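You operate a simulated robot arm through the tools that you are given. There is no shell and no other tool. Be economical: measure what you need, move in short steps, check, and stop when the job is done.

Carry out the task below with a simulated robot arm. There is one attempt and no reset: what you move stays moved.

TASK
Put the brown stop plug from the vice end of the tool bench on the rail park of the long bench and the blue stop plug on the green job card.

It is judged by the outcome, as a careful person would: the job done as asked, and still so three seconds after it is handed in. It fails if anything else is knocked over, pushed out of place, dropped, spilled or broken.

THE ROBOT
A 6-joint arm with a two-finger parallel gripper on a trunk, on a base that drives. Base frame: it is fixed to the floor where the robot stands at the start and does not move with it; the origin is under the middle of the robot, x ahead of it, y to its left, z up. Lengths are in mm, angles in degrees, forces in N, time in s.
With the tool pointing down near the work surface it reaches from about 320 to 700 mm from the robot's upright axis, wherever it stands. Its first joint turns from -166.0 to 166.0 degrees. Places, roughly: rail park of the long bench [-1000, 2300, 900]. Payload 4.1 kg.
The tool frame sits at the grasp point between the pads (the TCP): z along the fingers, y along the line on which they close. The tips reach 23 mm beyond it. Largest opening 94 mm; finger width 38, thickness 10; the body of the gripper, 54 by 96 mm, starts 39 mm behind the TCP.
Orientation is that of the tool frame in the base frame, as [roll, pitch, yaw] about the fixed x, y, z axes, in that order (R = Rz(yaw) Ry(pitch) Rx(roll)). With the fingers straight down and closing along the base's y, the tool's x points along the base's -x, its y along +y and its z along -z.

THE INTERFACE
- The arm moves only by the tool step_arm. Its argument "commands" is one flat list of numbers, 7 for each row, row after row: the finger opening in mm, from 0 to 94, then the shift along the tool's x, y, z in mm, then the turn, a rotation vector about the tool's x, y, z in degrees. In form: [grip, x, y, z, wx, wy, wz, grip, x, y, z, wx, wy, wz, ...]. A call has 1 to 20 rows; each row shifts and turns the commanded pose from where the row before left it, along the tool's axes as they then stand. Rows are played at 5 a second. More than 50 mm and 8.6 degrees between two rows, or a gripper value outside its range, and nothing of the call is played. Where a pose cannot be reached the arm comes as near as it can. A force on the tool above 40 N (or 10 N above the force at the start of the call, whichever is more), or a blocked arm, ends the call early, and 0.2 s more pass. The fingers move at their own pace (about 45 mm/s each) and stop on an object; they squeeze with about 36 N. The grip force told is the motor's: it shows also when the fingers shut on nothing. Time passes only in rows, and 0.2 s behind the last, so rows that do not move let the fingers close. It gives the time, the measured TCP pose, the force on the tool (base axes), the opening and the grip force at its end, in the units of the frame above (readings bear some noise).
- Cameras (640 x 400 px; columns grow to the right, rows downward): "scene" is now at [21.9, 143.3, 1540.3]; the picture's right is [-0.26, -0.97, 0.00], its down [-0.62, 0.17, -0.77] and it looks along [0.74, -0.20, -0.64] (base axes); focal length 251 px, centre (320, 200). "wrist" rides on the gripper at [86, 16, -74] in the tool frame; the picture's right is [-0.18, 0.98, 0.00], its down [-0.58, -0.11, -0.81] and it looks along [-0.79, -0.15, 0.59] (tool axes); focal length 243 px, centre (320, 200). There is no depth. A picture from a camera that has moved, and an enlarged one, comes with that camera's place and axes in the base frame and with its lens.
- capture(camera): a new picture of that camera. It takes no simulated time.
- lift_body(by): slides the trunk up (or, below 0, down) by that many mm; the arm and the scene camera ride with it, the base frame stays. It gives what a move gives, with no picture.
- steer(legs): drives the robot by 1 to 6 legs, each [ahead, turn to the left] in mm and degrees, along the robot's own axes; the way and the turn of a leg run together, so that a leg with both is an arc; at most 1500 mm and 180 degrees a leg. The arm and the cameras ride along, it lands a little off, and it stops where it bumps. It gives what a move gives.
- turn_head(pan, tilt): turns the head with the scene camera to pan (to the left, within 155 degrees either way) and tilt (down, from -29 to 69), counted from straight ahead of the robot. It gives what a move gives.
- zoom(camera, box): a new picture of the part [left, top, right, bottom] of that camera's present view, enlarged. It takes no simulated time.
- close_job(): hands the job in; it is judged then, once.

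Go step by step. Nothing tells you exact positions but the pictures and the camera data: compare them with the known pose of the tool, close in by small moves and look again before you grip or let go. The budget is 120 turns and 98 pictures, counting those below and the enlarged ones. Unless the task says otherwise, let go and move clear before handing in.

The tools are called after "Emit:" as name(argument=value, ...) on one line, values as JSON. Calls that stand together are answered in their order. step_arm: Moves the arm, as the interface text tells. Its arguments: {"type":"object","properties":{"commands":{"type":"array"}},"required":["commands"]} The other tools are called the same way: lift_body (by) slides the trunk up or down; steer (legs) drives the base; turn_head (pan, tilt) turns the head that bears the scene camera; capture (camera) takes a picture; zoom (camera, box) takes an enlarged picture of a part of a camera's view; close_job () hands the job in.

At the start:

```text
t: 0.0
ee_pos: [474.3, -32.1, 1096.2]
ee_rot: [179.9, 0.0, -180.0]
wrist_force: [0.0, 0.5, 0.5]
finger_gap: 93.8
grasp_force: 0.0
trunk travel left (down, up): [-500.0, 90.0]
robot x, y, heading: [-0.9, -1.6, 0.3]
head pan, tilt: [-15.1, 40.0]
```

scene: 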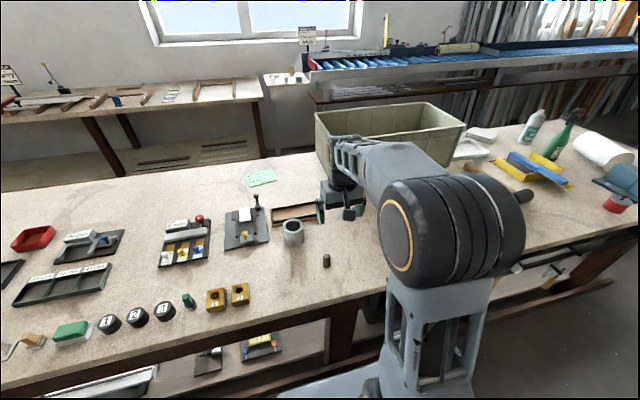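
wrist: 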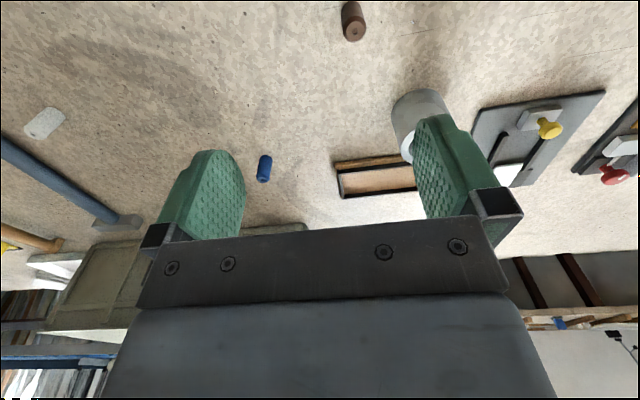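

I see a bench in front with a brown plug, a blue plug and a green card; I need to identify which bench is which. I look around with the head.

Emit:
turn_head(pan=-60, tilt=35)

Emit:
capture(camera="scene")

Emit:
turn_head(pan=50, tilt=25)

Emit:
capture(camera="scene")

Emit:
turn_head(pan=115, tilt=20)

Emit:
capture(camera="scene")

```text
t: 1.1
ee_pos: [475.5, -31.3, 1096.2]
ee_rot: [179.9, 0.0, 179.9]
wrist_force: [-0.6, 0.3, -0.4]
finger_gap: 93.8
grasp_force: 0.1
trunk travel left (down, up): [-500.0, 90.0]
robot x, y, heading: [-0.4, -1.9, 0.3]
head pan, tilt: [-60.0, 35.0]
```

```text
95 pictures are left
camera scene: at [-16.1, 89.1, 1547.9], right [-0.87, -0.5, 0.0], down [-0.29, 0.5, -0.82], along [0.41, -0.71, -0.57], focal length 251 px, centre (320, 200)
```

scene: 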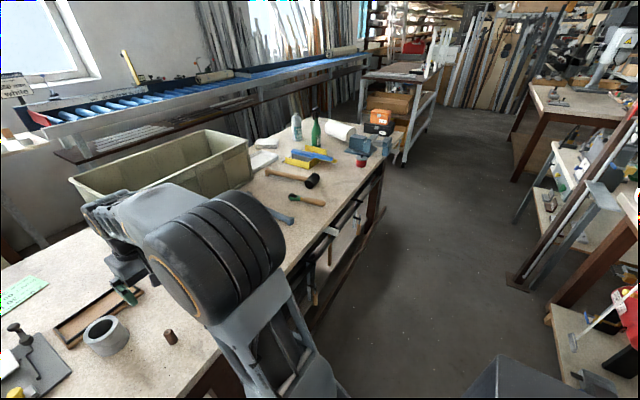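

```text
t: 3.0
ee_pos: [475.4, -31.9, 1097.6]
ee_rot: [179.9, 0.0, -180.0]
wrist_force: [0.6, -1.1, 0.2]
finger_gap: 94.2
grasp_force: 0.1
trunk travel left (down, up): [-500.0, 90.0]
robot x, y, heading: [-2.2, 0.6, 0.2]
head pan, tilt: [50.0, 25.0]
```

```text
94 pictures are left
camera scene: at [-0.9, 235.9, 1563.6], right [0.77, -0.64, 0.0], down [-0.27, -0.32, -0.91], along [0.58, 0.69, -0.42], focal length 251 px, centre (320, 200)
```

scene: 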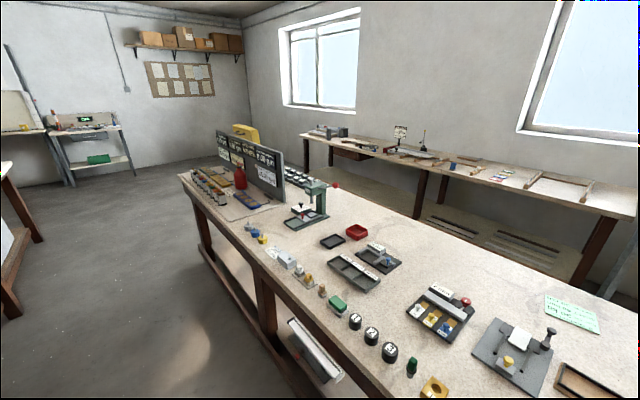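

```text
t: 4.4
ee_pos: [474.8, -32.1, 1096.1]
ee_rot: [179.9, 0.0, -180.0]
wrist_force: [-0.4, -0.1, -0.5]
finger_gap: 94.2
grasp_force: 0.0
trunk travel left (down, up): [-500.0, 90.0]
robot x, y, heading: [-1.7, 3.2, -0.1]
head pan, tilt: [115.0, 20.0]
```

```text
93 pictures are left
camera scene: at [-99.5, 249.8, 1571.7], right [0.91, 0.42, 0.0], down [0.14, -0.31, -0.94], along [-0.4, 0.85, -0.34], focal length 251 px, centre (320, 200)
```

scene: 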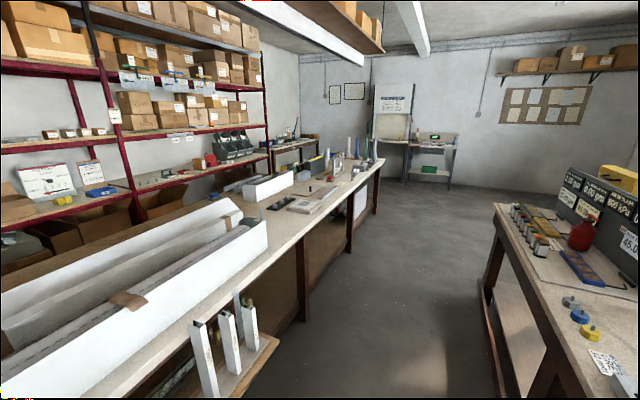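

The bench in front may or may not be the tool bench; the long bench seems to be the one with the rails behind-left. I look at the rest of the room.

Emit:
turn_head(pan=-115, tilt=25)

Emit:
capture(camera="scene")

Emit:
turn_head(pan=155, tilt=25)

Emit:
capture(camera="scene")

Emit:
turn_head(pan=114, tilt=20)

Emit:
zoom(camera="scene", box=[220, 110, 420, 235])

```text
t: 7.6
ee_pos: [475.0, -32.2, 1097.1]
ee_rot: [-179.9, 0.0, 179.9]
wrist_force: [0.2, 0.6, -0.5]
finger_gap: 93.9
grasp_force: 0.0
trunk travel left (down, up): [-500.0, 90.0]
robot x, y, heading: [-1.8, 3.4, 0.0]
head pan, tilt: [-115.0, 25.0]
```

```text
92 pictures are left
camera scene: at [-99.1, 81.8, 1563.7], right [-0.91, 0.42, 0.0], down [0.18, 0.38, -0.91], along [-0.38, -0.82, -0.42], focal length 251 px, centre (320, 200)
```

scene: 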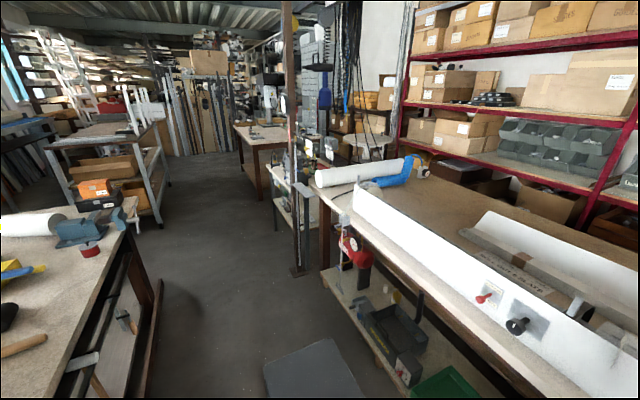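

```text
t: 11.4
ee_pos: [474.2, -31.1, 1096.8]
ee_rot: [180.0, 0.0, -180.0]
wrist_force: [-0.5, 0.2, 0.2]
finger_gap: 94.1
grasp_force: 0.1
trunk travel left (down, up): [-500.0, 90.0]
robot x, y, heading: [0.9, 1.9, 0.1]
head pan, tilt: [154.7, 25.0]
```

```text
91 pictures are left
camera scene: at [-143.5, 204.8, 1563.7], right [0.43, 0.9, 0.0], down [0.38, -0.18, -0.91], along [-0.82, 0.39, -0.42], focal length 251 px, centre (320, 200)
```

scene: 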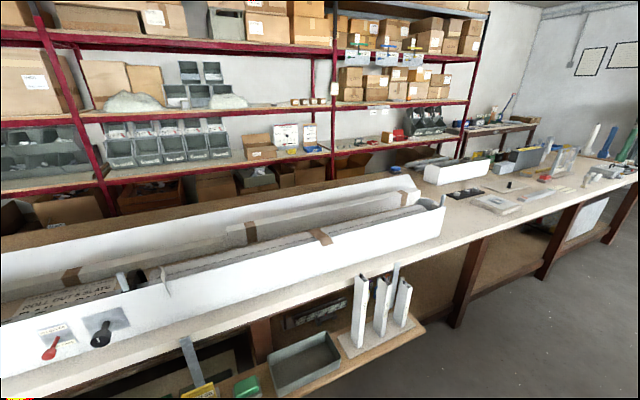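

```text
t: 12.4
ee_pos: [473.6, -30.9, 1096.6]
ee_rot: [-180.0, 0.0, -180.0]
wrist_force: [0.4, 0.0, 0.3]
finger_gap: 94.0
grasp_force: 0.1
trunk travel left (down, up): [-500.0, 90.0]
robot x, y, heading: [3.4, 3.7, -0.1]
head pan, tilt: [114.0, 20.0]
```

```text
3.20 times, centred on (320, 172) of scene
camera zoom: at [-98.2, 250.4, 1571.7], right [0.91, 0.41, 0.0], down [0.14, -0.31, -0.94], along [-0.38, 0.86, -0.34], focal length 803 px, centre (320, 288)
```

zoom: 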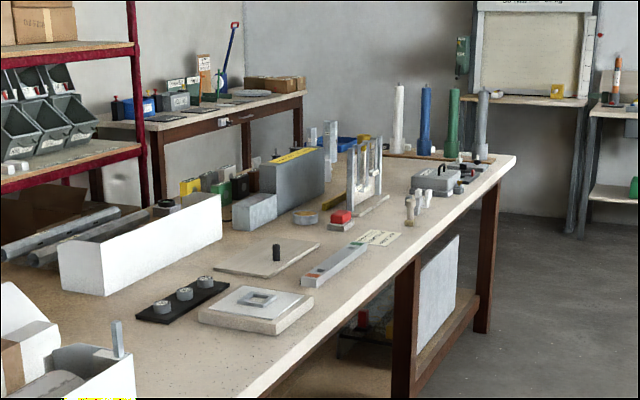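

I need to find which bench is the tool bench with a vice, and where plugs and cards lie. I zoom on candidates.

Emit:
turn_head(pan=40, tilt=20)

Emit:
zoom(camera="scene", box=[220, 120, 460, 270])

Emit:
zoom(camera="scene", box=[400, 120, 640, 270])

Emit:
turn_head(pan=-50, tilt=35)

Emit:
zoom(camera="scene", box=[140, 80, 380, 230])

Emit:
turn_head(pan=-90, tilt=20)

Emit:
capture(camera="scene")

```text
t: 13.9
ee_pos: [474.4, -29.7, 1096.0]
ee_rot: [-180.0, 0.0, 180.0]
wrist_force: [-0.3, -0.2, 0.7]
finger_gap: 94.2
grasp_force: 0.2
trunk travel left (down, up): [-500.0, 90.0]
robot x, y, heading: [3.8, -0.5, -0.2]
head pan, tilt: [40.0, 20.0]
```

```text
2.67 times, centred on (340, 195) of scene
camera zoom: at [11.1, 225.3, 1571.7], right [0.64, -0.77, 0.0], down [-0.26, -0.22, -0.94], along [0.72, 0.6, -0.34], focal length 670 px, centre (267, 213)
```

zoom: 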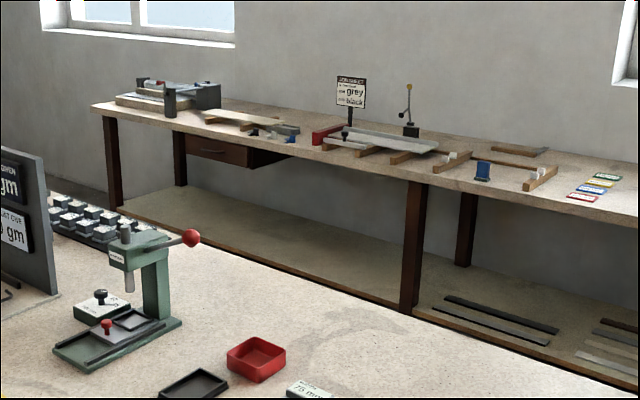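

```text
2.67 times, centred on (520, 195) of scene
camera zoom: at [11.1, 225.3, 1571.7], right [0.64, -0.77, 0.0], down [-0.26, -0.22, -0.94], along [0.72, 0.6, -0.34], focal length 670 px, centre (-213, 213)
```

zoom: 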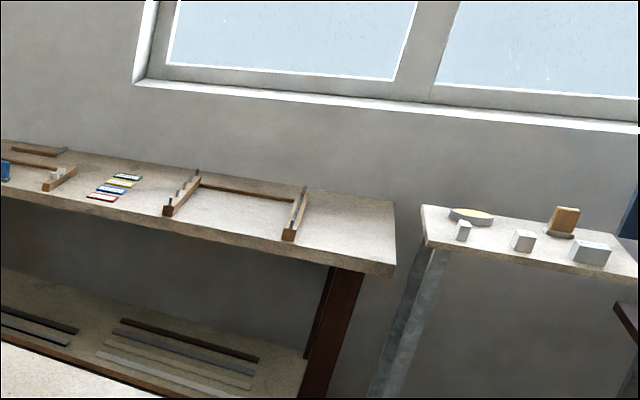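

```text
t: 15.6
ee_pos: [475.0, -31.9, 1096.6]
ee_rot: [179.9, 0.0, -180.0]
wrist_force: [-0.5, 0.1, -0.4]
finger_gap: 94.0
grasp_force: 0.0
trunk travel left (down, up): [-500.0, 90.0]
robot x, y, heading: [-0.8, -0.1, -0.0]
head pan, tilt: [-50.0, 35.0]
```

```text
2.67 times, centred on (260, 155) of scene
camera zoom: at [-3.6, 97.9, 1547.9], right [-0.77, -0.64, 0.0], down [-0.37, 0.44, -0.82], along [0.53, -0.63, -0.57], focal length 670 px, centre (480, 320)
```

zoom: 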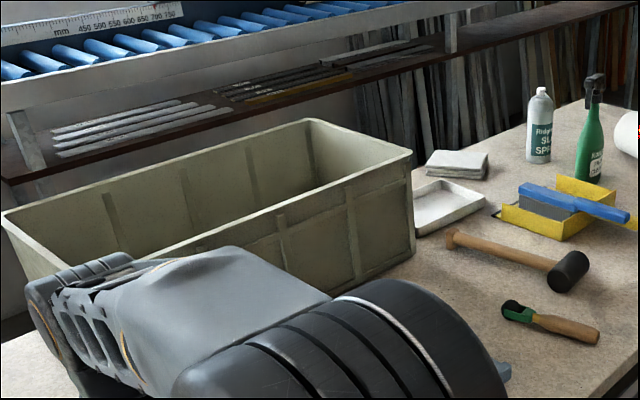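

```text
t: 16.6
ee_pos: [473.8, -32.2, 1095.0]
ee_rot: [180.0, 0.0, 179.9]
wrist_force: [-0.3, 0.3, -0.5]
finger_gap: 94.1
grasp_force: 0.1
trunk travel left (down, up): [-500.0, 90.0]
robot x, y, heading: [-5.0, -2.9, -0.1]
head pan, tilt: [-90.0, 20.0]
```

```text
86 pictures are left
camera scene: at [-60.1, 72.2, 1571.7], right [-1.0, 0.0, 0.0], down [0.0, 0.34, -0.94], along [0.0, -0.94, -0.34], focal length 251 px, centre (320, 200)
```

scene: 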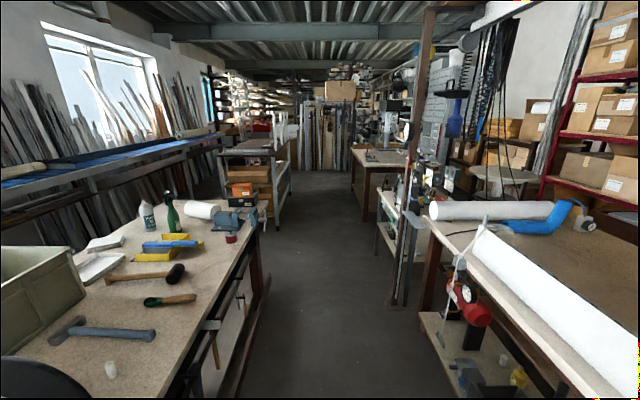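

The front bench carries the vice on its right end. I zoom there and on other benches to check for further plugs.

Emit:
zoom(camera="scene", box=[80, 180, 280, 305])

Emit:
zoom(camera="scene", box=[200, 110, 440, 260])

Emit:
turn_head(pan=-15, tilt=50)

Emit:
capture(camera="scene")

Emit:
turn_head(pan=40, tilt=45)

Emit:
capture(camera="scene")

```text
3.20 times, centred on (180, 242) of scene
camera zoom: at [-60.1, 72.2, 1571.7], right [-1.0, 0.0, 0.0], down [0.0, 0.34, -0.94], along [0.0, -0.94, -0.34], focal length 803 px, centre (768, 64)
```

zoom: 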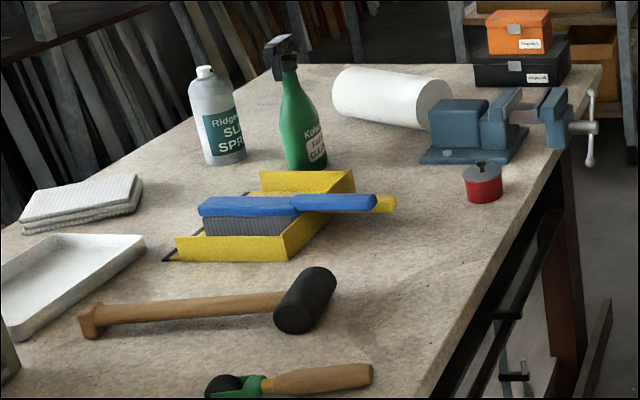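

```text
2.67 times, centred on (320, 185) of scene
camera zoom: at [-60.1, 72.2, 1571.7], right [-1.0, 0.0, 0.0], down [0.0, 0.34, -0.94], along [0.0, -0.94, -0.34], focal length 670 px, centre (320, 240)
```

zoom: 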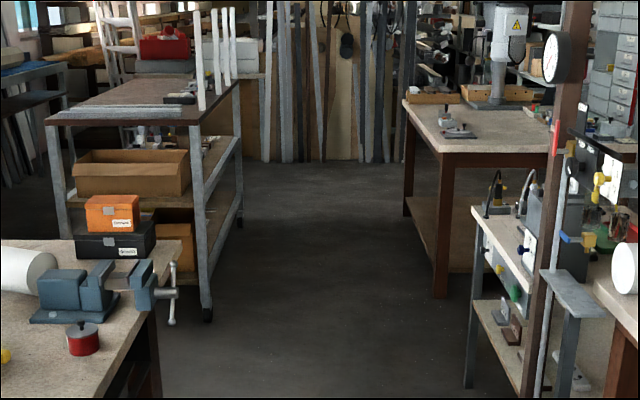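

```text
t: 18.1
ee_pos: [475.2, -31.4, 1098.0]
ee_rot: [-180.0, -0.1, -180.0]
wrist_force: [0.2, 0.9, 0.2]
finger_gap: 94.0
grasp_force: 0.1
trunk travel left (down, up): [-500.0, 90.0]
robot x, y, heading: [2.3, 5.3, -0.1]
head pan, tilt: [-15.0, 50.0]
```

```text
83 pictures are left
camera scene: at [14.2, 145.4, 1526.2], right [-0.26, -0.97, 0.0], down [-0.74, 0.2, -0.64], along [0.62, -0.17, -0.77], focal length 251 px, centre (320, 200)
```

scene: 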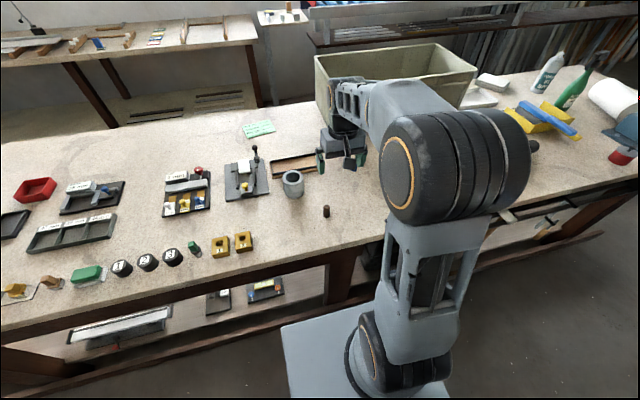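

```text
t: 19.3
ee_pos: [475.4, -31.8, 1096.8]
ee_rot: [-180.0, 0.0, 179.9]
wrist_force: [0.3, 0.0, -0.4]
finger_gap: 94.0
grasp_force: 0.0
trunk travel left (down, up): [-500.0, 90.0]
robot x, y, heading: [-0.3, -1.6, 0.1]
head pan, tilt: [40.0, 45.0]
```

```text
82 pictures are left
camera scene: at [2.1, 217.6, 1533.1], right [0.64, -0.77, 0.0], down [-0.54, -0.45, -0.71], along [0.54, 0.45, -0.71], focal length 251 px, centre (320, 200)
```

scene: 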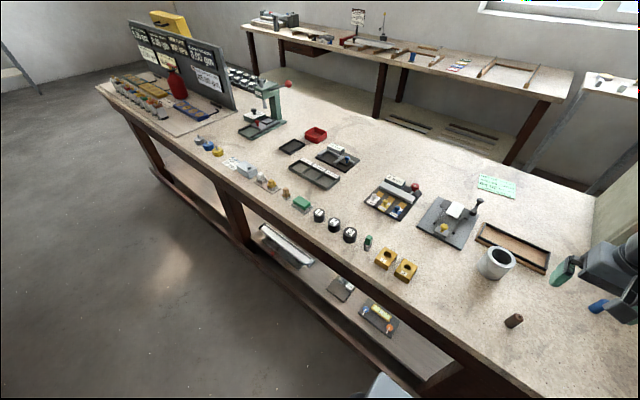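

The front bench is the tool bench; I check the card, the tan items on the left side, and the plugs.

Emit:
zoom(camera="scene", box=[420, 160, 640, 340])

Emit:
zoom(camera="scene", box=[180, 120, 380, 260])

Emit:
capture(camera="wrist")

```text
2.22 times, centred on (530, 250) of scene
camera zoom: at [2.1, 217.6, 1533.1], right [0.64, -0.77, 0.0], down [-0.54, -0.45, -0.71], along [0.54, 0.45, -0.71], focal length 558 px, centre (-147, 89)
```

zoom: 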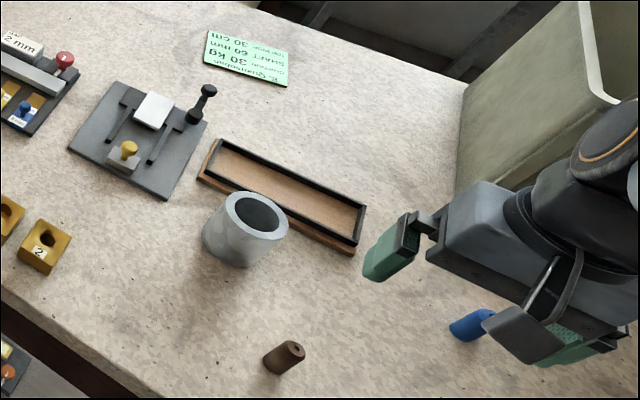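

```text
2.86 times, centred on (280, 190) of scene
camera zoom: at [2.1, 217.6, 1533.1], right [0.64, -0.77, 0.0], down [-0.54, -0.45, -0.71], along [0.54, 0.45, -0.71], focal length 717 px, centre (434, 229)
```

zoom: 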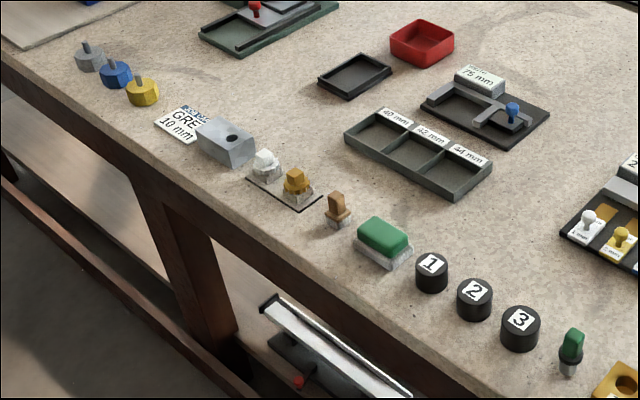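

```text
79 pictures are left
camera wrist: at [386.9, -16.1, 1171.6], right [0.18, 0.98, 0.0], down [0.58, -0.11, 0.81], along [0.79, -0.15, -0.59], focal length 243 px, centre (320, 200)
```

wrist: 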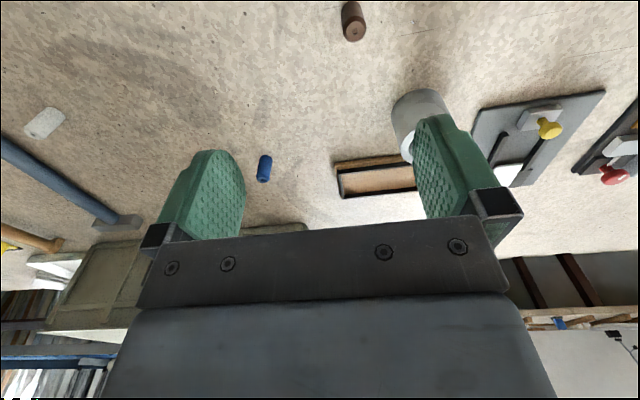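

Brown plug stands at about (487,-3), blue at about (680,-168), the green card at about (1010,150). The card is far over the bench; I test in free air whether a forward-tilted tool can reach it from this side.

Emit:
step_arm(commands=[60, 0, 0, 0, 0, -8, 0, 60, 0, 0, 0, 0, -8, 0, 60, 0, 0, 0, 0, -8, 0, 60, 0, 0, 0, 0, -8, 0, 60, 0, 0, 0, 0, -8, 0, 60, 0, 0, 0, 0, -8, 0, 60, -30.1, 15, 33.4, 0, 0, 0, 60, -30.1, 15, 33.4, 0, 0, 0, 60, -30.1, 15, 33.4, 0, 0, 0, 60, -30.1, 15, 33.4, 0, 0, 0, 60, -30.1, 15, 33.4, 0, 0, 0, 60, -30.1, 15, 33.4, 0, 0, 0, 60, -30.1, 15, 33.4, 0, 0, 0, 60, -30.1, 15, 33.4, 0, 0, 0, 60, -30.1, 15, 33.4, 0, 0, 0])

Emit:
capture(camera="scene")

```text
t: 22.5
ee_pos: [825.7, 92.6, 1086.7]
ee_rot: [-180.0, 47.9, -179.9]
wrist_force: [0.8, 0.2, -1.4]
finger_gap: 60.0
grasp_force: 0.1
out of reach, approached as far as the arm can: row 14, 15
trunk travel left (down, up): [-500.0, 90.0]
robot x, y, heading: [3.6, -2.8, -0.1]
head pan, tilt: [40.0, 45.0]
```

```text
78 pictures are left
camera scene: at [4.5, 218.5, 1532.9], right [0.64, -0.77, 0.0], down [-0.54, -0.46, -0.71], along [0.54, 0.45, -0.71], focal length 251 px, centre (320, 200)
```

scene: 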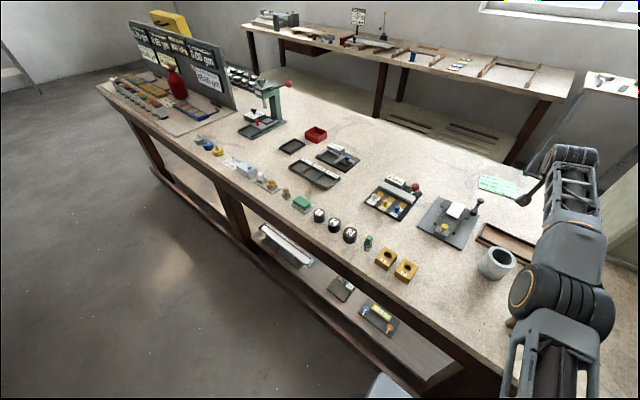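

The arm stops at about 830 mm even tilted, so the card must be served from the back side of the bench. I retract, then take the brown plug first (rail park is on this side), later the blue one around the back.

Emit:
step_arm(commands=[60, 30.1, -10, -33.4, 0, 0, 0, 60, 30.1, -10, -33.4, 0, 0, 0, 60, 30.1, -10, -33.4, 0, 0, 0, 60, 30.1, -10, -33.4, 0, 0, 0, 60, 30.1, -10, -33.4, 0, 0, 0, 60, 30.1, -10, -33.4, 0, 0, 0, 60, 30.1, -10, -33.4, 0, 0, 0, 60, 30.1, -10, -33.4, 0, 0, 0, 60, 0, 0, 0, 0, 8, 0, 60, 0, 0, 0, 0, 8, 0, 60, 0, 0, 0, 0, 8, 0, 60, 0, 0, 0, 0, 8, 0, 60, 0, 0, 0, 0, 8, 0, 60, 0, 0, 0, 0, 8, 0])

Emit:
capture(camera="wrist")

```text
t: 25.5
ee_pos: [464.8, 11.8, 1089.5]
ee_rot: [179.9, -0.2, 179.9]
wrist_force: [0.7, 0.9, 0.4]
finger_gap: 60.0
grasp_force: 0.1
trunk travel left (down, up): [-500.0, 90.0]
robot x, y, heading: [-2.1, 1.4, -0.2]
head pan, tilt: [40.0, 45.0]
```

```text
77 pictures are left
camera wrist: at [377.3, 27.4, 1164.5], right [0.18, 0.98, 0.0], down [0.58, -0.11, 0.8], along [0.79, -0.15, -0.59], focal length 243 px, centre (320, 200)
```

wrist: 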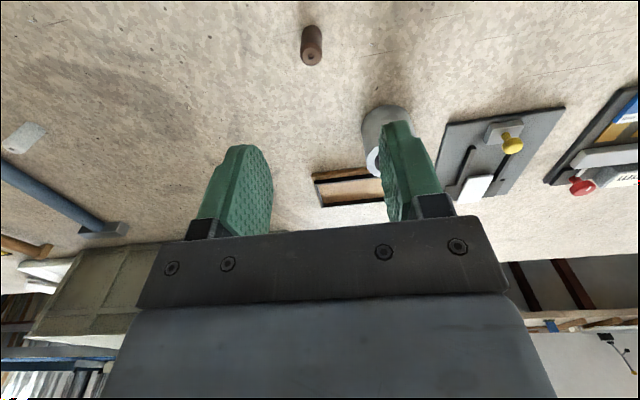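

The brown plug is at about (489,-3), roughly 25 mm high and 22 mm in diameter. I move over it and partly down, then look again.

Emit:
step_arm(commands=[60, -24, -15, 20, 0, 0, 0, 60, 0, 0, 40, 0, 0, 0, 60, 0, 0, 40, 0, 0, 0, 60, 0, 0, 20, 0, 0, 0, 60, 0, 0, 0, 0, 0, 0])

Emit:
capture(camera="wrist")

Emit:
turn_head(pan=20, tilt=55)

Emit:
capture(camera="scene")

```text
t: 26.7
ee_pos: [489.7, -2.2, 967.7]
ee_rot: [179.9, -0.1, 179.9]
wrist_force: [-0.3, 0.1, 0.9]
finger_gap: 60.1
grasp_force: 0.0
trunk travel left (down, up): [-500.0, 90.0]
robot x, y, heading: [-2.6, 1.5, 0.2]
head pan, tilt: [40.0, 45.0]
```

```text
76 pictures are left
camera wrist: at [401.4, 13.0, 1043.7], right [0.18, 0.98, 0.0], down [0.58, -0.11, 0.81], along [0.79, -0.15, -0.59], focal length 243 px, centre (320, 200)
```

wrist: 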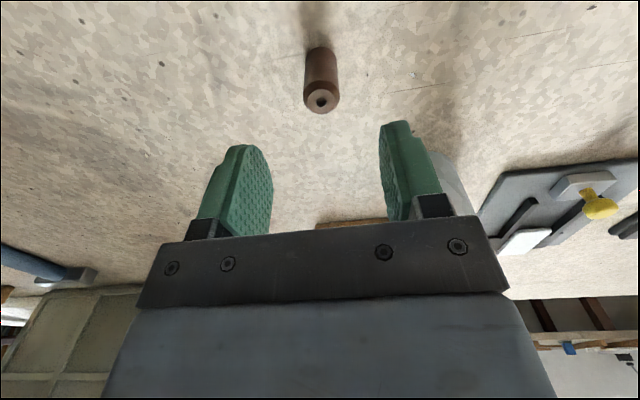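

```text
t: 27.6
ee_pos: [488.6, -3.2, 968.6]
ee_rot: [-180.0, 0.1, 180.0]
wrist_force: [0.8, 0.0, 0.7]
finger_gap: 60.1
grasp_force: 0.0
trunk travel left (down, up): [-500.0, 90.0]
robot x, y, heading: [2.9, 0.2, -0.1]
head pan, tilt: [20.0, 55.0]
```

```text
75 pictures are left
camera scene: at [7.6, 190.1, 1519.7], right [0.34, -0.94, 0.0], down [-0.77, -0.28, -0.57], along [0.54, 0.2, -0.82], focal length 251 px, centre (320, 200)
```

scene: 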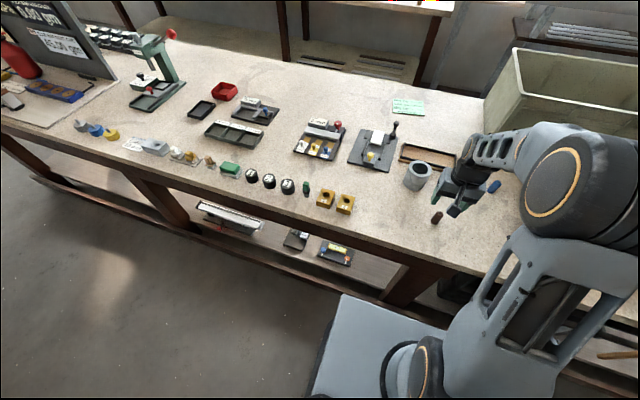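

The plug looks about 40 mm tall, its axis nearer x = 481, y = -2. I correct by 8 mm, go down to TCP z ≈ 899 and close.

Emit:
step_arm(commands=[60, 8, 1, 20, 0, 0, 0, 60, 0, 0, 30, 0, 0, 0, 60, 0, 0, 19, 0, 0, 0, 60, 0, 0, 0, 0, 0, 0])

Emit:
capture(camera="wrist")

```text
t: 28.6
ee_pos: [480.0, -2.2, 899.6]
ee_rot: [180.0, 0.0, -180.0]
wrist_force: [0.2, -0.9, -0.4]
finger_gap: 59.9
grasp_force: 0.1
trunk travel left (down, up): [-500.0, 90.0]
robot x, y, heading: [-2.3, 1.4, -0.1]
head pan, tilt: [20.0, 55.0]
```

```text
74 pictures are left
camera wrist: at [393.3, 13.1, 975.0], right [0.18, 0.98, 0.0], down [0.58, -0.11, 0.81], along [0.79, -0.15, -0.59], focal length 243 px, centre (320, 200)
```

wrist: 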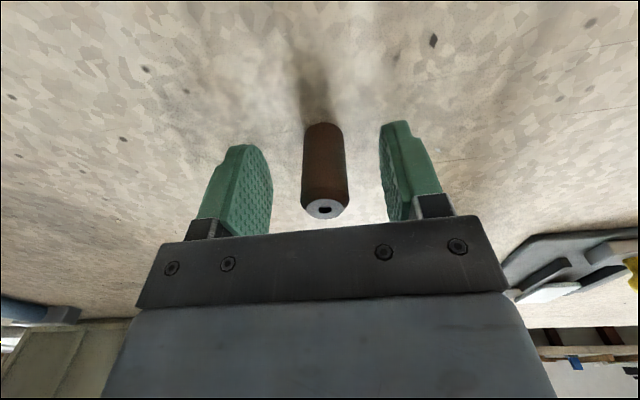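

The plug stands between the pads. I close and lift slightly.

Emit:
step_arm(commands=[10, 0, 0, 0, 0, 0, 0, 10, 0, 0, 0, 0, 0, 0, 10, 0, 0, 0, 0, 0, 0, 10, 0, 0, 0, 0, 0, 0, 10, 0, 0, 0, 0, 0, 0, 10, 0, 0, -30, 0, 0, 0, 10, 0, 0, -40, 0, 0, 0, 10, 0, 0, -40, 0, 0, 0, 10, 0, 0, -40, 0, 0, 0])

Emit:
capture(camera="wrist")

```text
t: 30.6
ee_pos: [479.8, -1.3, 1051.4]
ee_rot: [-180.0, 0.0, -180.0]
wrist_force: [0.8, -0.1, -0.7]
finger_gap: 20.5
grasp_force: 35.9
trunk travel left (down, up): [-500.0, 90.0]
robot x, y, heading: [-2.4, -0.0, 0.0]
head pan, tilt: [20.0, 55.0]
```

```text
73 pictures are left
camera wrist: at [392.6, 14.5, 1126.2], right [0.18, 0.98, 0.0], down [0.58, -0.11, 0.81], along [0.79, -0.15, -0.59], focal length 243 px, centre (320, 200)
```

wrist: 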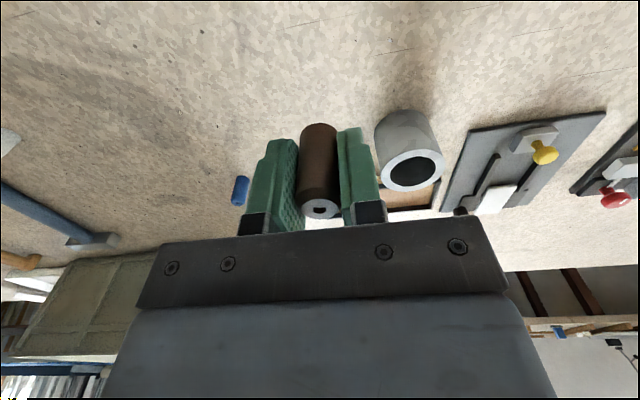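

The brown plug is held (gap 20.5). I tuck the arm, back off from the bench, and drive down the aisle toward the rail park.

Emit:
step_arm(commands=[10, 40, 0, -20, 0, 0, 0, 10, 40, 0, -20, 0, 0, 0, 10, 20, 0, -20, 0, 0, 0])

Emit:
steer(legs=[[-220, 0], [0, 90], [1200, 0]])

Emit:
turn_head(pan=40, tilt=30)

Emit:
capture(camera="scene")

```text
t: 31.4
ee_pos: [380.0, -0.8, 1110.9]
ee_rot: [-180.0, -0.1, -179.9]
wrist_force: [0.5, -0.6, -0.1]
finger_gap: 20.6
grasp_force: 36.2
trunk travel left (down, up): [-500.0, 90.0]
robot x, y, heading: [-2.3, 1.2, 0.0]
head pan, tilt: [20.0, 55.0]
```

```text
t: 42.6
ee_pos: [-214.9, 1581.1, 1110.4]
ee_rot: [180.0, -0.1, -90.2]
wrist_force: [-0.2, -0.5, -0.4]
finger_gap: 20.4
grasp_force: 36.2
trunk travel left (down, up): [-500.0, 90.0]
robot x, y, heading: [-218.3, 1198.2, 89.8]
head pan, tilt: [20.0, 55.0]
```

```text
t: 43.5
ee_pos: [-216.3, 1580.7, 1110.0]
ee_rot: [-179.9, 0.1, -90.2]
wrist_force: [0.0, -0.2, -0.4]
finger_gap: 20.4
grasp_force: 36.2
trunk travel left (down, up): [-500.0, 90.0]
robot x, y, heading: [-217.8, 1197.0, 90.1]
head pan, tilt: [40.0, 30.0]
```

```text
72 pictures are left
camera scene: at [-443.1, 1208.4, 1555.6], right [0.77, 0.64, 0.0], down [0.32, -0.39, -0.87], along [-0.55, 0.67, -0.5], focal length 251 px, centre (320, 200)
```

scene: 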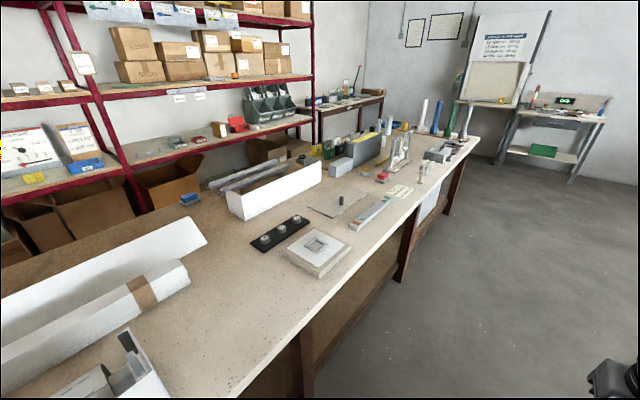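

Emit:
zoom(camera="scene", box=[230, 110, 470, 290])

```text
2.22 times, centred on (350, 200) of scene
camera zoom: at [-443.1, 1208.4, 1555.6], right [0.77, 0.64, 0.0], down [0.32, -0.39, -0.87], along [-0.55, 0.67, -0.5], focal length 558 px, centre (253, 200)
```

zoom: 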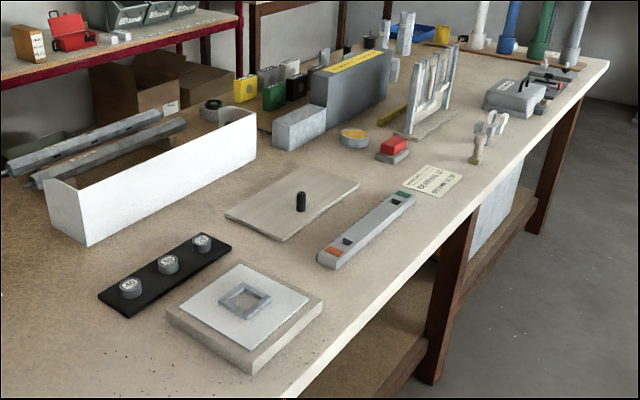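

The rail park area shows a tan board with a black plug, a grey rail with orange/green ends, and a paper label. I drive closer and read it.

Emit:
steer(legs=[[1080, 0], [0, 90]])

Emit:
turn_head(pan=0, tilt=40)

Emit:
capture(camera="scene")

```text
t: 52.8
ee_pos: [-587.6, 2281.0, 1111.0]
ee_rot: [179.9, 0.0, -0.8]
wrist_force: [-0.1, 0.9, 0.2]
finger_gap: 20.2
grasp_force: 36.1
trunk travel left (down, up): [-500.0, 90.0]
robot x, y, heading: [-205.9, 2274.3, 179.0]
head pan, tilt: [40.0, 30.0]
```

```text
t: 53.9
ee_pos: [-588.1, 2279.8, 1110.2]
ee_rot: [179.9, -0.1, -0.8]
wrist_force: [0.4, -0.2, 0.3]
finger_gap: 20.4
grasp_force: 36.1
trunk travel left (down, up): [-500.0, 90.0]
robot x, y, heading: [-203.6, 2272.9, 179.3]
head pan, tilt: [0.0, 40.0]
```

```text
70 pictures are left
camera scene: at [-233.3, 2106.1, 1540.4], right [0.01, 1.0, 0.0], down [0.64, -0.01, -0.77], along [-0.77, 0.01, -0.64], focal length 251 px, centre (320, 200)
```

scene: 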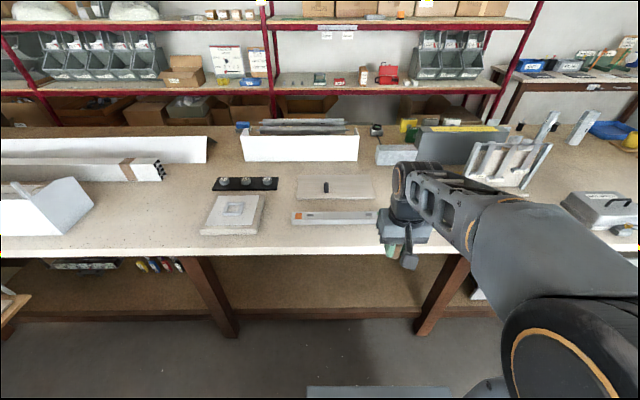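

Emit:
zoom(camera="scene", box=[200, 140, 440, 260])

Emit:
capture(camera="wrist")

```text
2.67 times, centred on (320, 200) of scene
camera zoom: at [-233.3, 2106.1, 1540.4], right [0.01, 1.0, 0.0], down [0.64, -0.01, -0.77], along [-0.77, 0.01, -0.64], focal length 670 px, centre (320, 200)
```

zoom: 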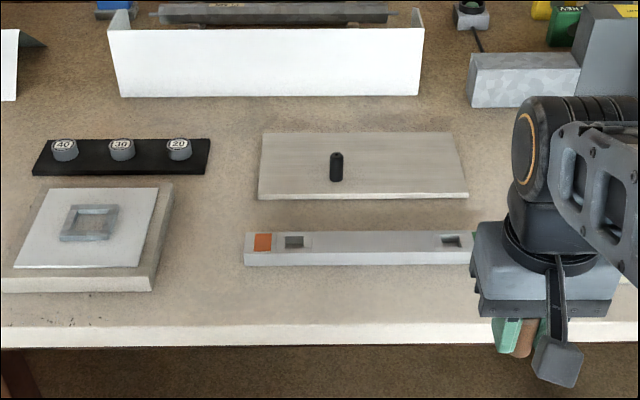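

```text
68 pictures are left
camera wrist: at [-502.1, 2262.2, 1185.1], right [-0.2, -0.98, 0.0], down [-0.58, 0.12, 0.81], along [-0.79, 0.16, -0.59], focal length 243 px, centre (320, 200)
```

wrist: 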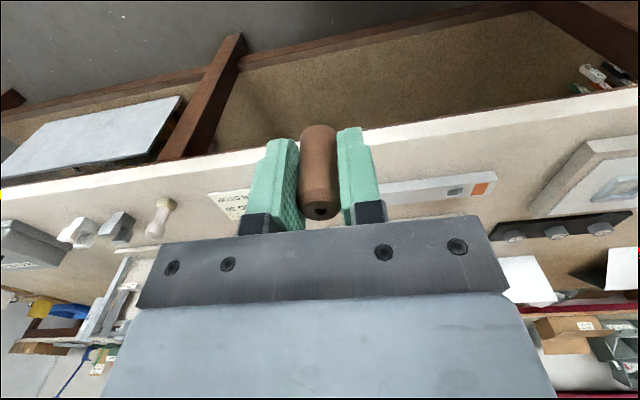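

Two candidates: the grey rail with two square sockets and the tan board. I read the paper labels nearby.

Emit:
zoom(camera="wrist", box=[180, 170, 280, 240])

Emit:
zoom(camera="wrist", box=[360, 160, 520, 240])

Emit:
steer(legs=[[0, 45]])

Emit:
turn_head(pan=-45, tilt=45)

Emit:
capture(camera="scene")

```text
5.71 times, centred on (230, 205) of wrist
camera zoom: at [-502.1, 2262.2, 1185.1], right [-0.2, -0.98, 0.0], down [-0.58, 0.12, 0.81], along [-0.79, 0.16, -0.59], focal length 1386 px, centre (834, 171)
```

zoom: 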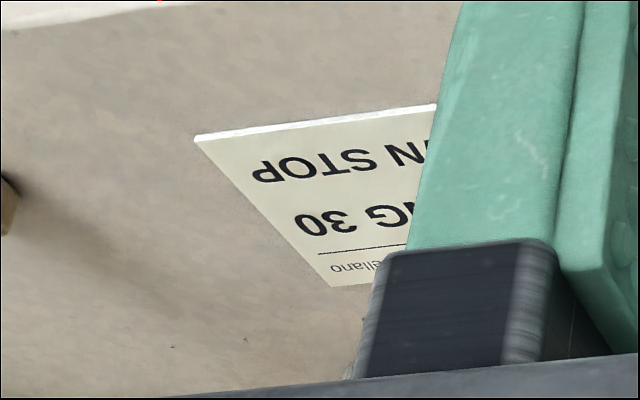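

```text
4.00 times, centred on (440, 200) of wrist
camera zoom: at [-502.1, 2262.2, 1185.1], right [-0.2, -0.98, 0.0], down [-0.58, 0.12, 0.81], along [-0.79, 0.16, -0.59], focal length 970 px, centre (-160, 200)
```

zoom: 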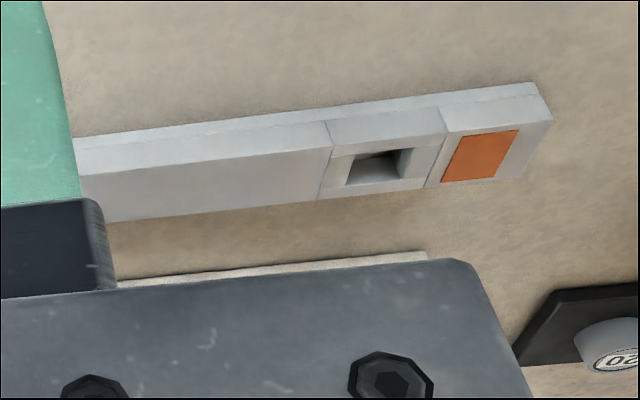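

```text
t: 56.4
ee_pos: [-479.1, 2008.3, 1109.7]
ee_rot: [-180.0, -0.1, 44.5]
wrist_force: [-0.5, 0.3, -0.5]
finger_gap: 20.6
grasp_force: 35.6
trunk travel left (down, up): [-500.0, 90.0]
robot x, y, heading: [-207.4, 2274.0, -135.5]
head pan, tilt: [0.0, 40.0]
```

```text
t: 57.5
ee_pos: [-479.3, 2007.7, 1109.5]
ee_rot: [-179.9, 0.0, 44.5]
wrist_force: [-1.5, 0.2, -0.3]
finger_gap: 20.6
grasp_force: 35.8
trunk travel left (down, up): [-500.0, 90.0]
robot x, y, heading: [-203.6, 2278.0, -135.4]
head pan, tilt: [-45.0, 45.0]
```

```text
65 pictures are left
camera scene: at [-128.0, 2196.2, 1533.1], right [0.01, 1.0, 0.0], down [0.71, -0.01, -0.71], along [-0.71, 0.01, -0.71], focal length 251 px, centre (320, 200)
```

scene: 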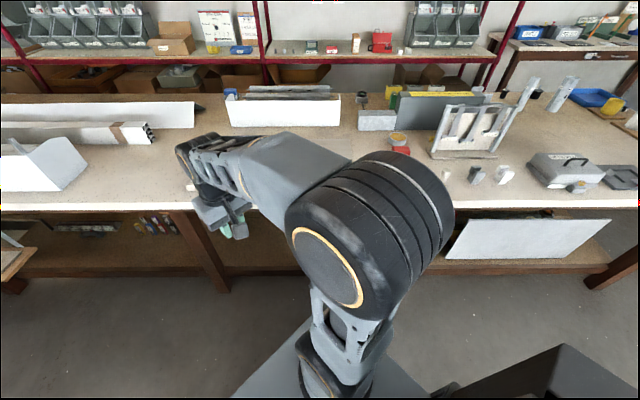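

The arm blocks the view on this side; I turn the other way and look again.

Emit:
steer(legs=[[0, -105]])

Emit:
turn_head(pan=50, tilt=40)

Emit:
capture(camera="scene")

```text
t: 62.3
ee_pos: [-391.9, 2606.9, 1109.1]
ee_rot: [179.9, 0.0, -60.7]
wrist_force: [-0.4, 0.1, -0.9]
finger_gap: 20.3
grasp_force: 36.3
trunk travel left (down, up): [-500.0, 90.0]
robot x, y, heading: [-206.8, 2275.5, 119.2]
head pan, tilt: [-45.0, 45.0]
```

```text
t: 64.0
ee_pos: [-391.0, 2606.3, 1109.4]
ee_rot: [180.0, -0.1, -60.7]
wrist_force: [0.3, -0.3, 0.3]
finger_gap: 20.4
grasp_force: 35.6
trunk travel left (down, up): [-500.0, 90.0]
robot x, y, heading: [-206.1, 2276.5, 119.3]
head pan, tilt: [50.0, 40.0]
```

```text
64 pictures are left
camera scene: at [-405.4, 2154.2, 1540.3], right [0.19, 0.98, 0.0], down [0.63, -0.12, -0.77], along [-0.75, 0.14, -0.64], focal length 251 px, centre (320, 200)
```

scene: 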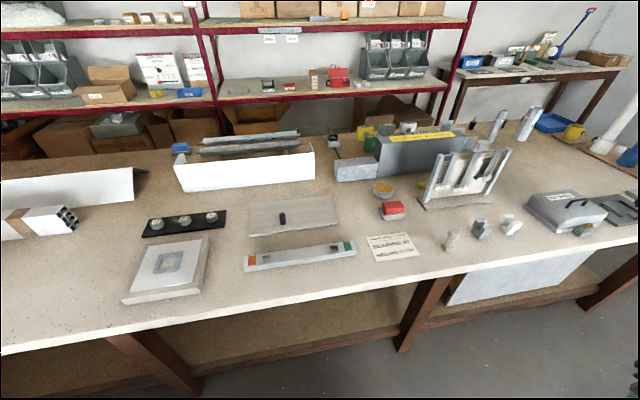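

Emit:
zoom(camera="scene", box=[360, 225, 430, 269])

Emit:
zoom(camera="scene", box=[230, 180, 370, 280])

Emit:
zoom(camera="scene", box=[370, 110, 640, 270])

```text
9.09 times, centred on (395, 247) of scene
camera zoom: at [-405.4, 2154.2, 1540.3], right [0.19, 0.98, 0.0], down [0.63, -0.12, -0.77], along [-0.75, 0.14, -0.64], focal length 2282 px, centre (-362, -227)
```

zoom: 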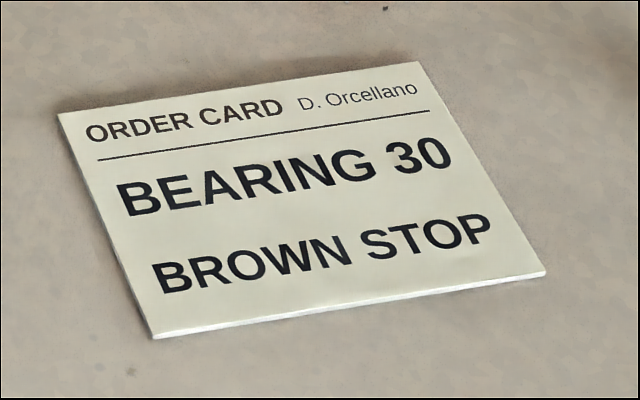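

```text
4.00 times, centred on (300, 230) of scene
camera zoom: at [-405.4, 2154.2, 1540.3], right [0.19, 0.98, 0.0], down [0.63, -0.12, -0.77], along [-0.75, 0.14, -0.64], focal length 1004 px, centre (400, 80)
```

zoom: 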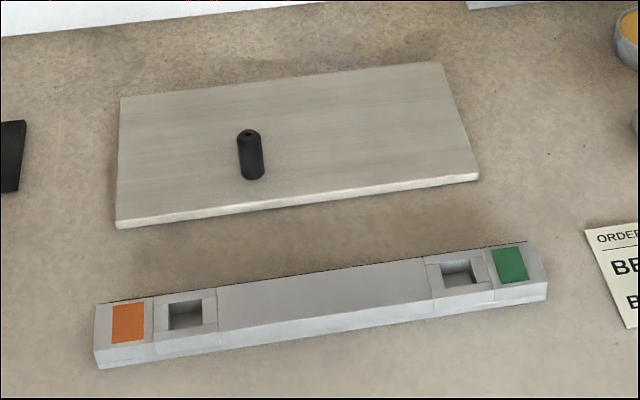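

```text
2.37 times, centred on (505, 190) of scene
camera zoom: at [-405.4, 2154.2, 1540.3], right [0.19, 0.98, 0.0], down [0.63, -0.12, -0.77], along [-0.75, 0.14, -0.64], focal length 595 px, centre (-118, 224)
```

zoom: 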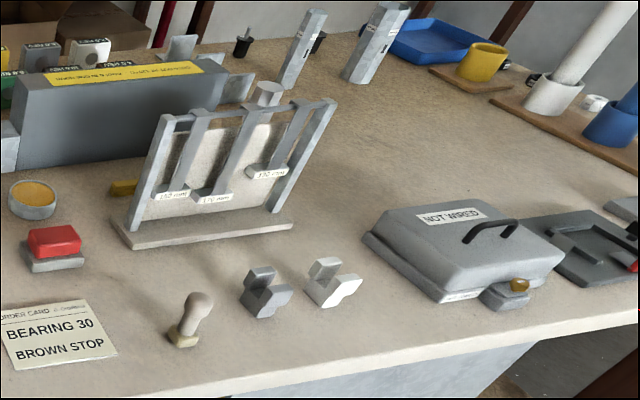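

The order card and the board already holding a black stop plug suggest the plate (x about -1180..-1030, y 2025..2342) beside the grey rail is where plugs are parked, i.e. the rail park. I turn back to face it and come 200 mm closer.

Emit:
steer(legs=[[0, 60.7], [200, 0]])

Emit:
turn_head(pan=-5, tilt=50)

Emit:
capture(camera="scene")

Emit:
capture(camera="wrist")

```text
t: 68.3
ee_pos: [-787.0, 2272.1, 1108.9]
ee_rot: [180.0, 0.0, 0.3]
wrist_force: [0.0, 0.1, -0.6]
finger_gap: 20.7
grasp_force: 36.0
trunk travel left (down, up): [-500.0, 90.0]
robot x, y, heading: [-402.8, 2273.7, -179.7]
head pan, tilt: [50.0, 40.0]
```

```text
t: 69.5
ee_pos: [-787.3, 2271.6, 1109.7]
ee_rot: [-180.0, 0.0, 0.2]
wrist_force: [1.0, 0.1, 0.6]
finger_gap: 20.4
grasp_force: 35.8
trunk travel left (down, up): [-500.0, 90.0]
robot x, y, heading: [-403.2, 2271.5, -179.7]
head pan, tilt: [-5.0, 50.0]
```

```text
60 pictures are left
camera scene: at [-421.9, 2111.5, 1526.2], right [0.08, 1.0, 0.0], down [0.76, -0.06, -0.64], along [-0.64, 0.05, -0.77], focal length 251 px, centre (320, 200)
```

scene: 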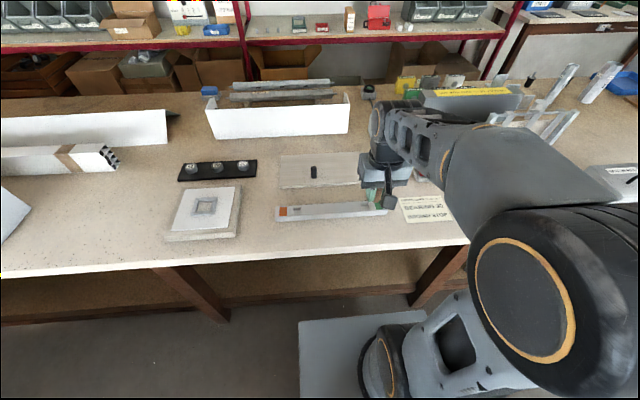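

```text
59 pictures are left
camera wrist: at [-701.7, 2256.0, 1185.0], right [-0.18, -0.98, 0.0], down [-0.58, 0.11, 0.81], along [-0.79, 0.14, -0.59], focal length 243 px, centre (320, 200)
```

wrist: 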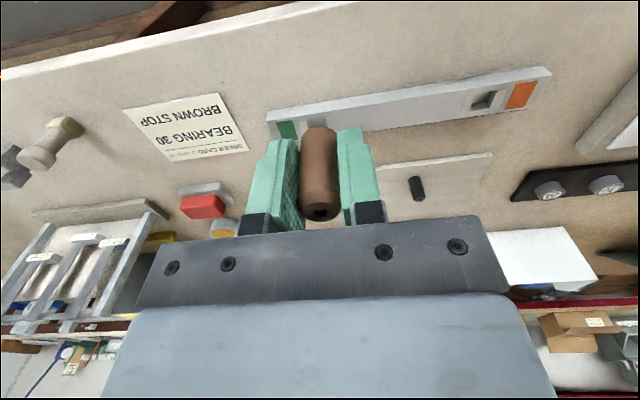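

The plate is confirmed (near edge x = -1031, y 2021..2342). I move the plug over (-1072, 2258) and lower partway.

Emit:
step_arm(commands=[10, -41, 2, 0, 0, 0, 0, 10, -41, 2, 0, 0, 0, 0, 10, -41, 2, 0, 0, 0, 0, 10, -41, 2, 0, 0, 0, 0, 10, -41, 2, 0, 0, 0, 0, 10, -40, 2, 10, 0, 0, 0, 10, -40, 2, 10, 0, 0, 0, 10, 0, 0, 40, 0, 0, 0, 10, 0, 0, 40, 0, 0, 0, 10, 0, 0, 40, 0, 0, 0, 10, 0, 0, 0, 0, 0, 0])

Emit:
capture(camera="wrist")

Emit:
zoom(camera="scene", box=[240, 130, 460, 250])

```text
t: 71.9
ee_pos: [-1072.7, 2256.6, 969.5]
ee_rot: [-179.9, 0.1, 0.2]
wrist_force: [-0.4, 0.9, -0.5]
finger_gap: 20.5
grasp_force: 35.7
trunk travel left (down, up): [-500.0, 90.0]
robot x, y, heading: [-406.1, 2271.7, -179.7]
head pan, tilt: [-5.0, 50.0]
```

```text
58 pictures are left
camera wrist: at [-987.4, 2240.8, 1044.3], right [-0.18, -0.98, 0.0], down [-0.58, 0.11, 0.81], along [-0.79, 0.14, -0.59], focal length 243 px, centre (320, 200)
```

wrist: 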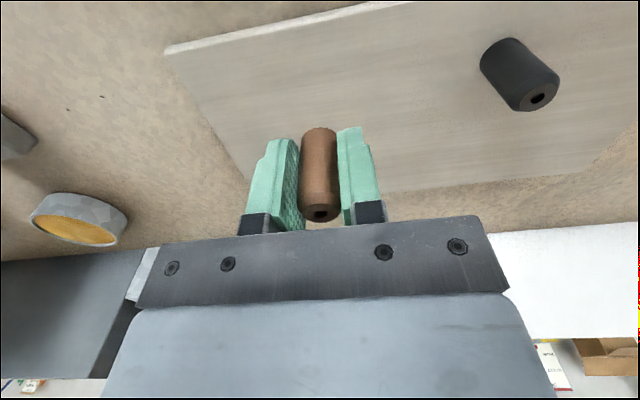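

```text
2.91 times, centred on (350, 190) of scene
camera zoom: at [-422.1, 2111.5, 1526.2], right [0.08, 1.0, 0.0], down [0.76, -0.06, -0.64], along [-0.64, 0.05, -0.77], focal length 730 px, centre (233, 229)
```

zoom: 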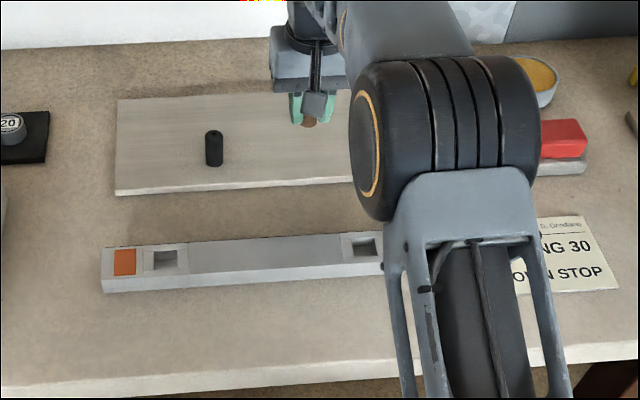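

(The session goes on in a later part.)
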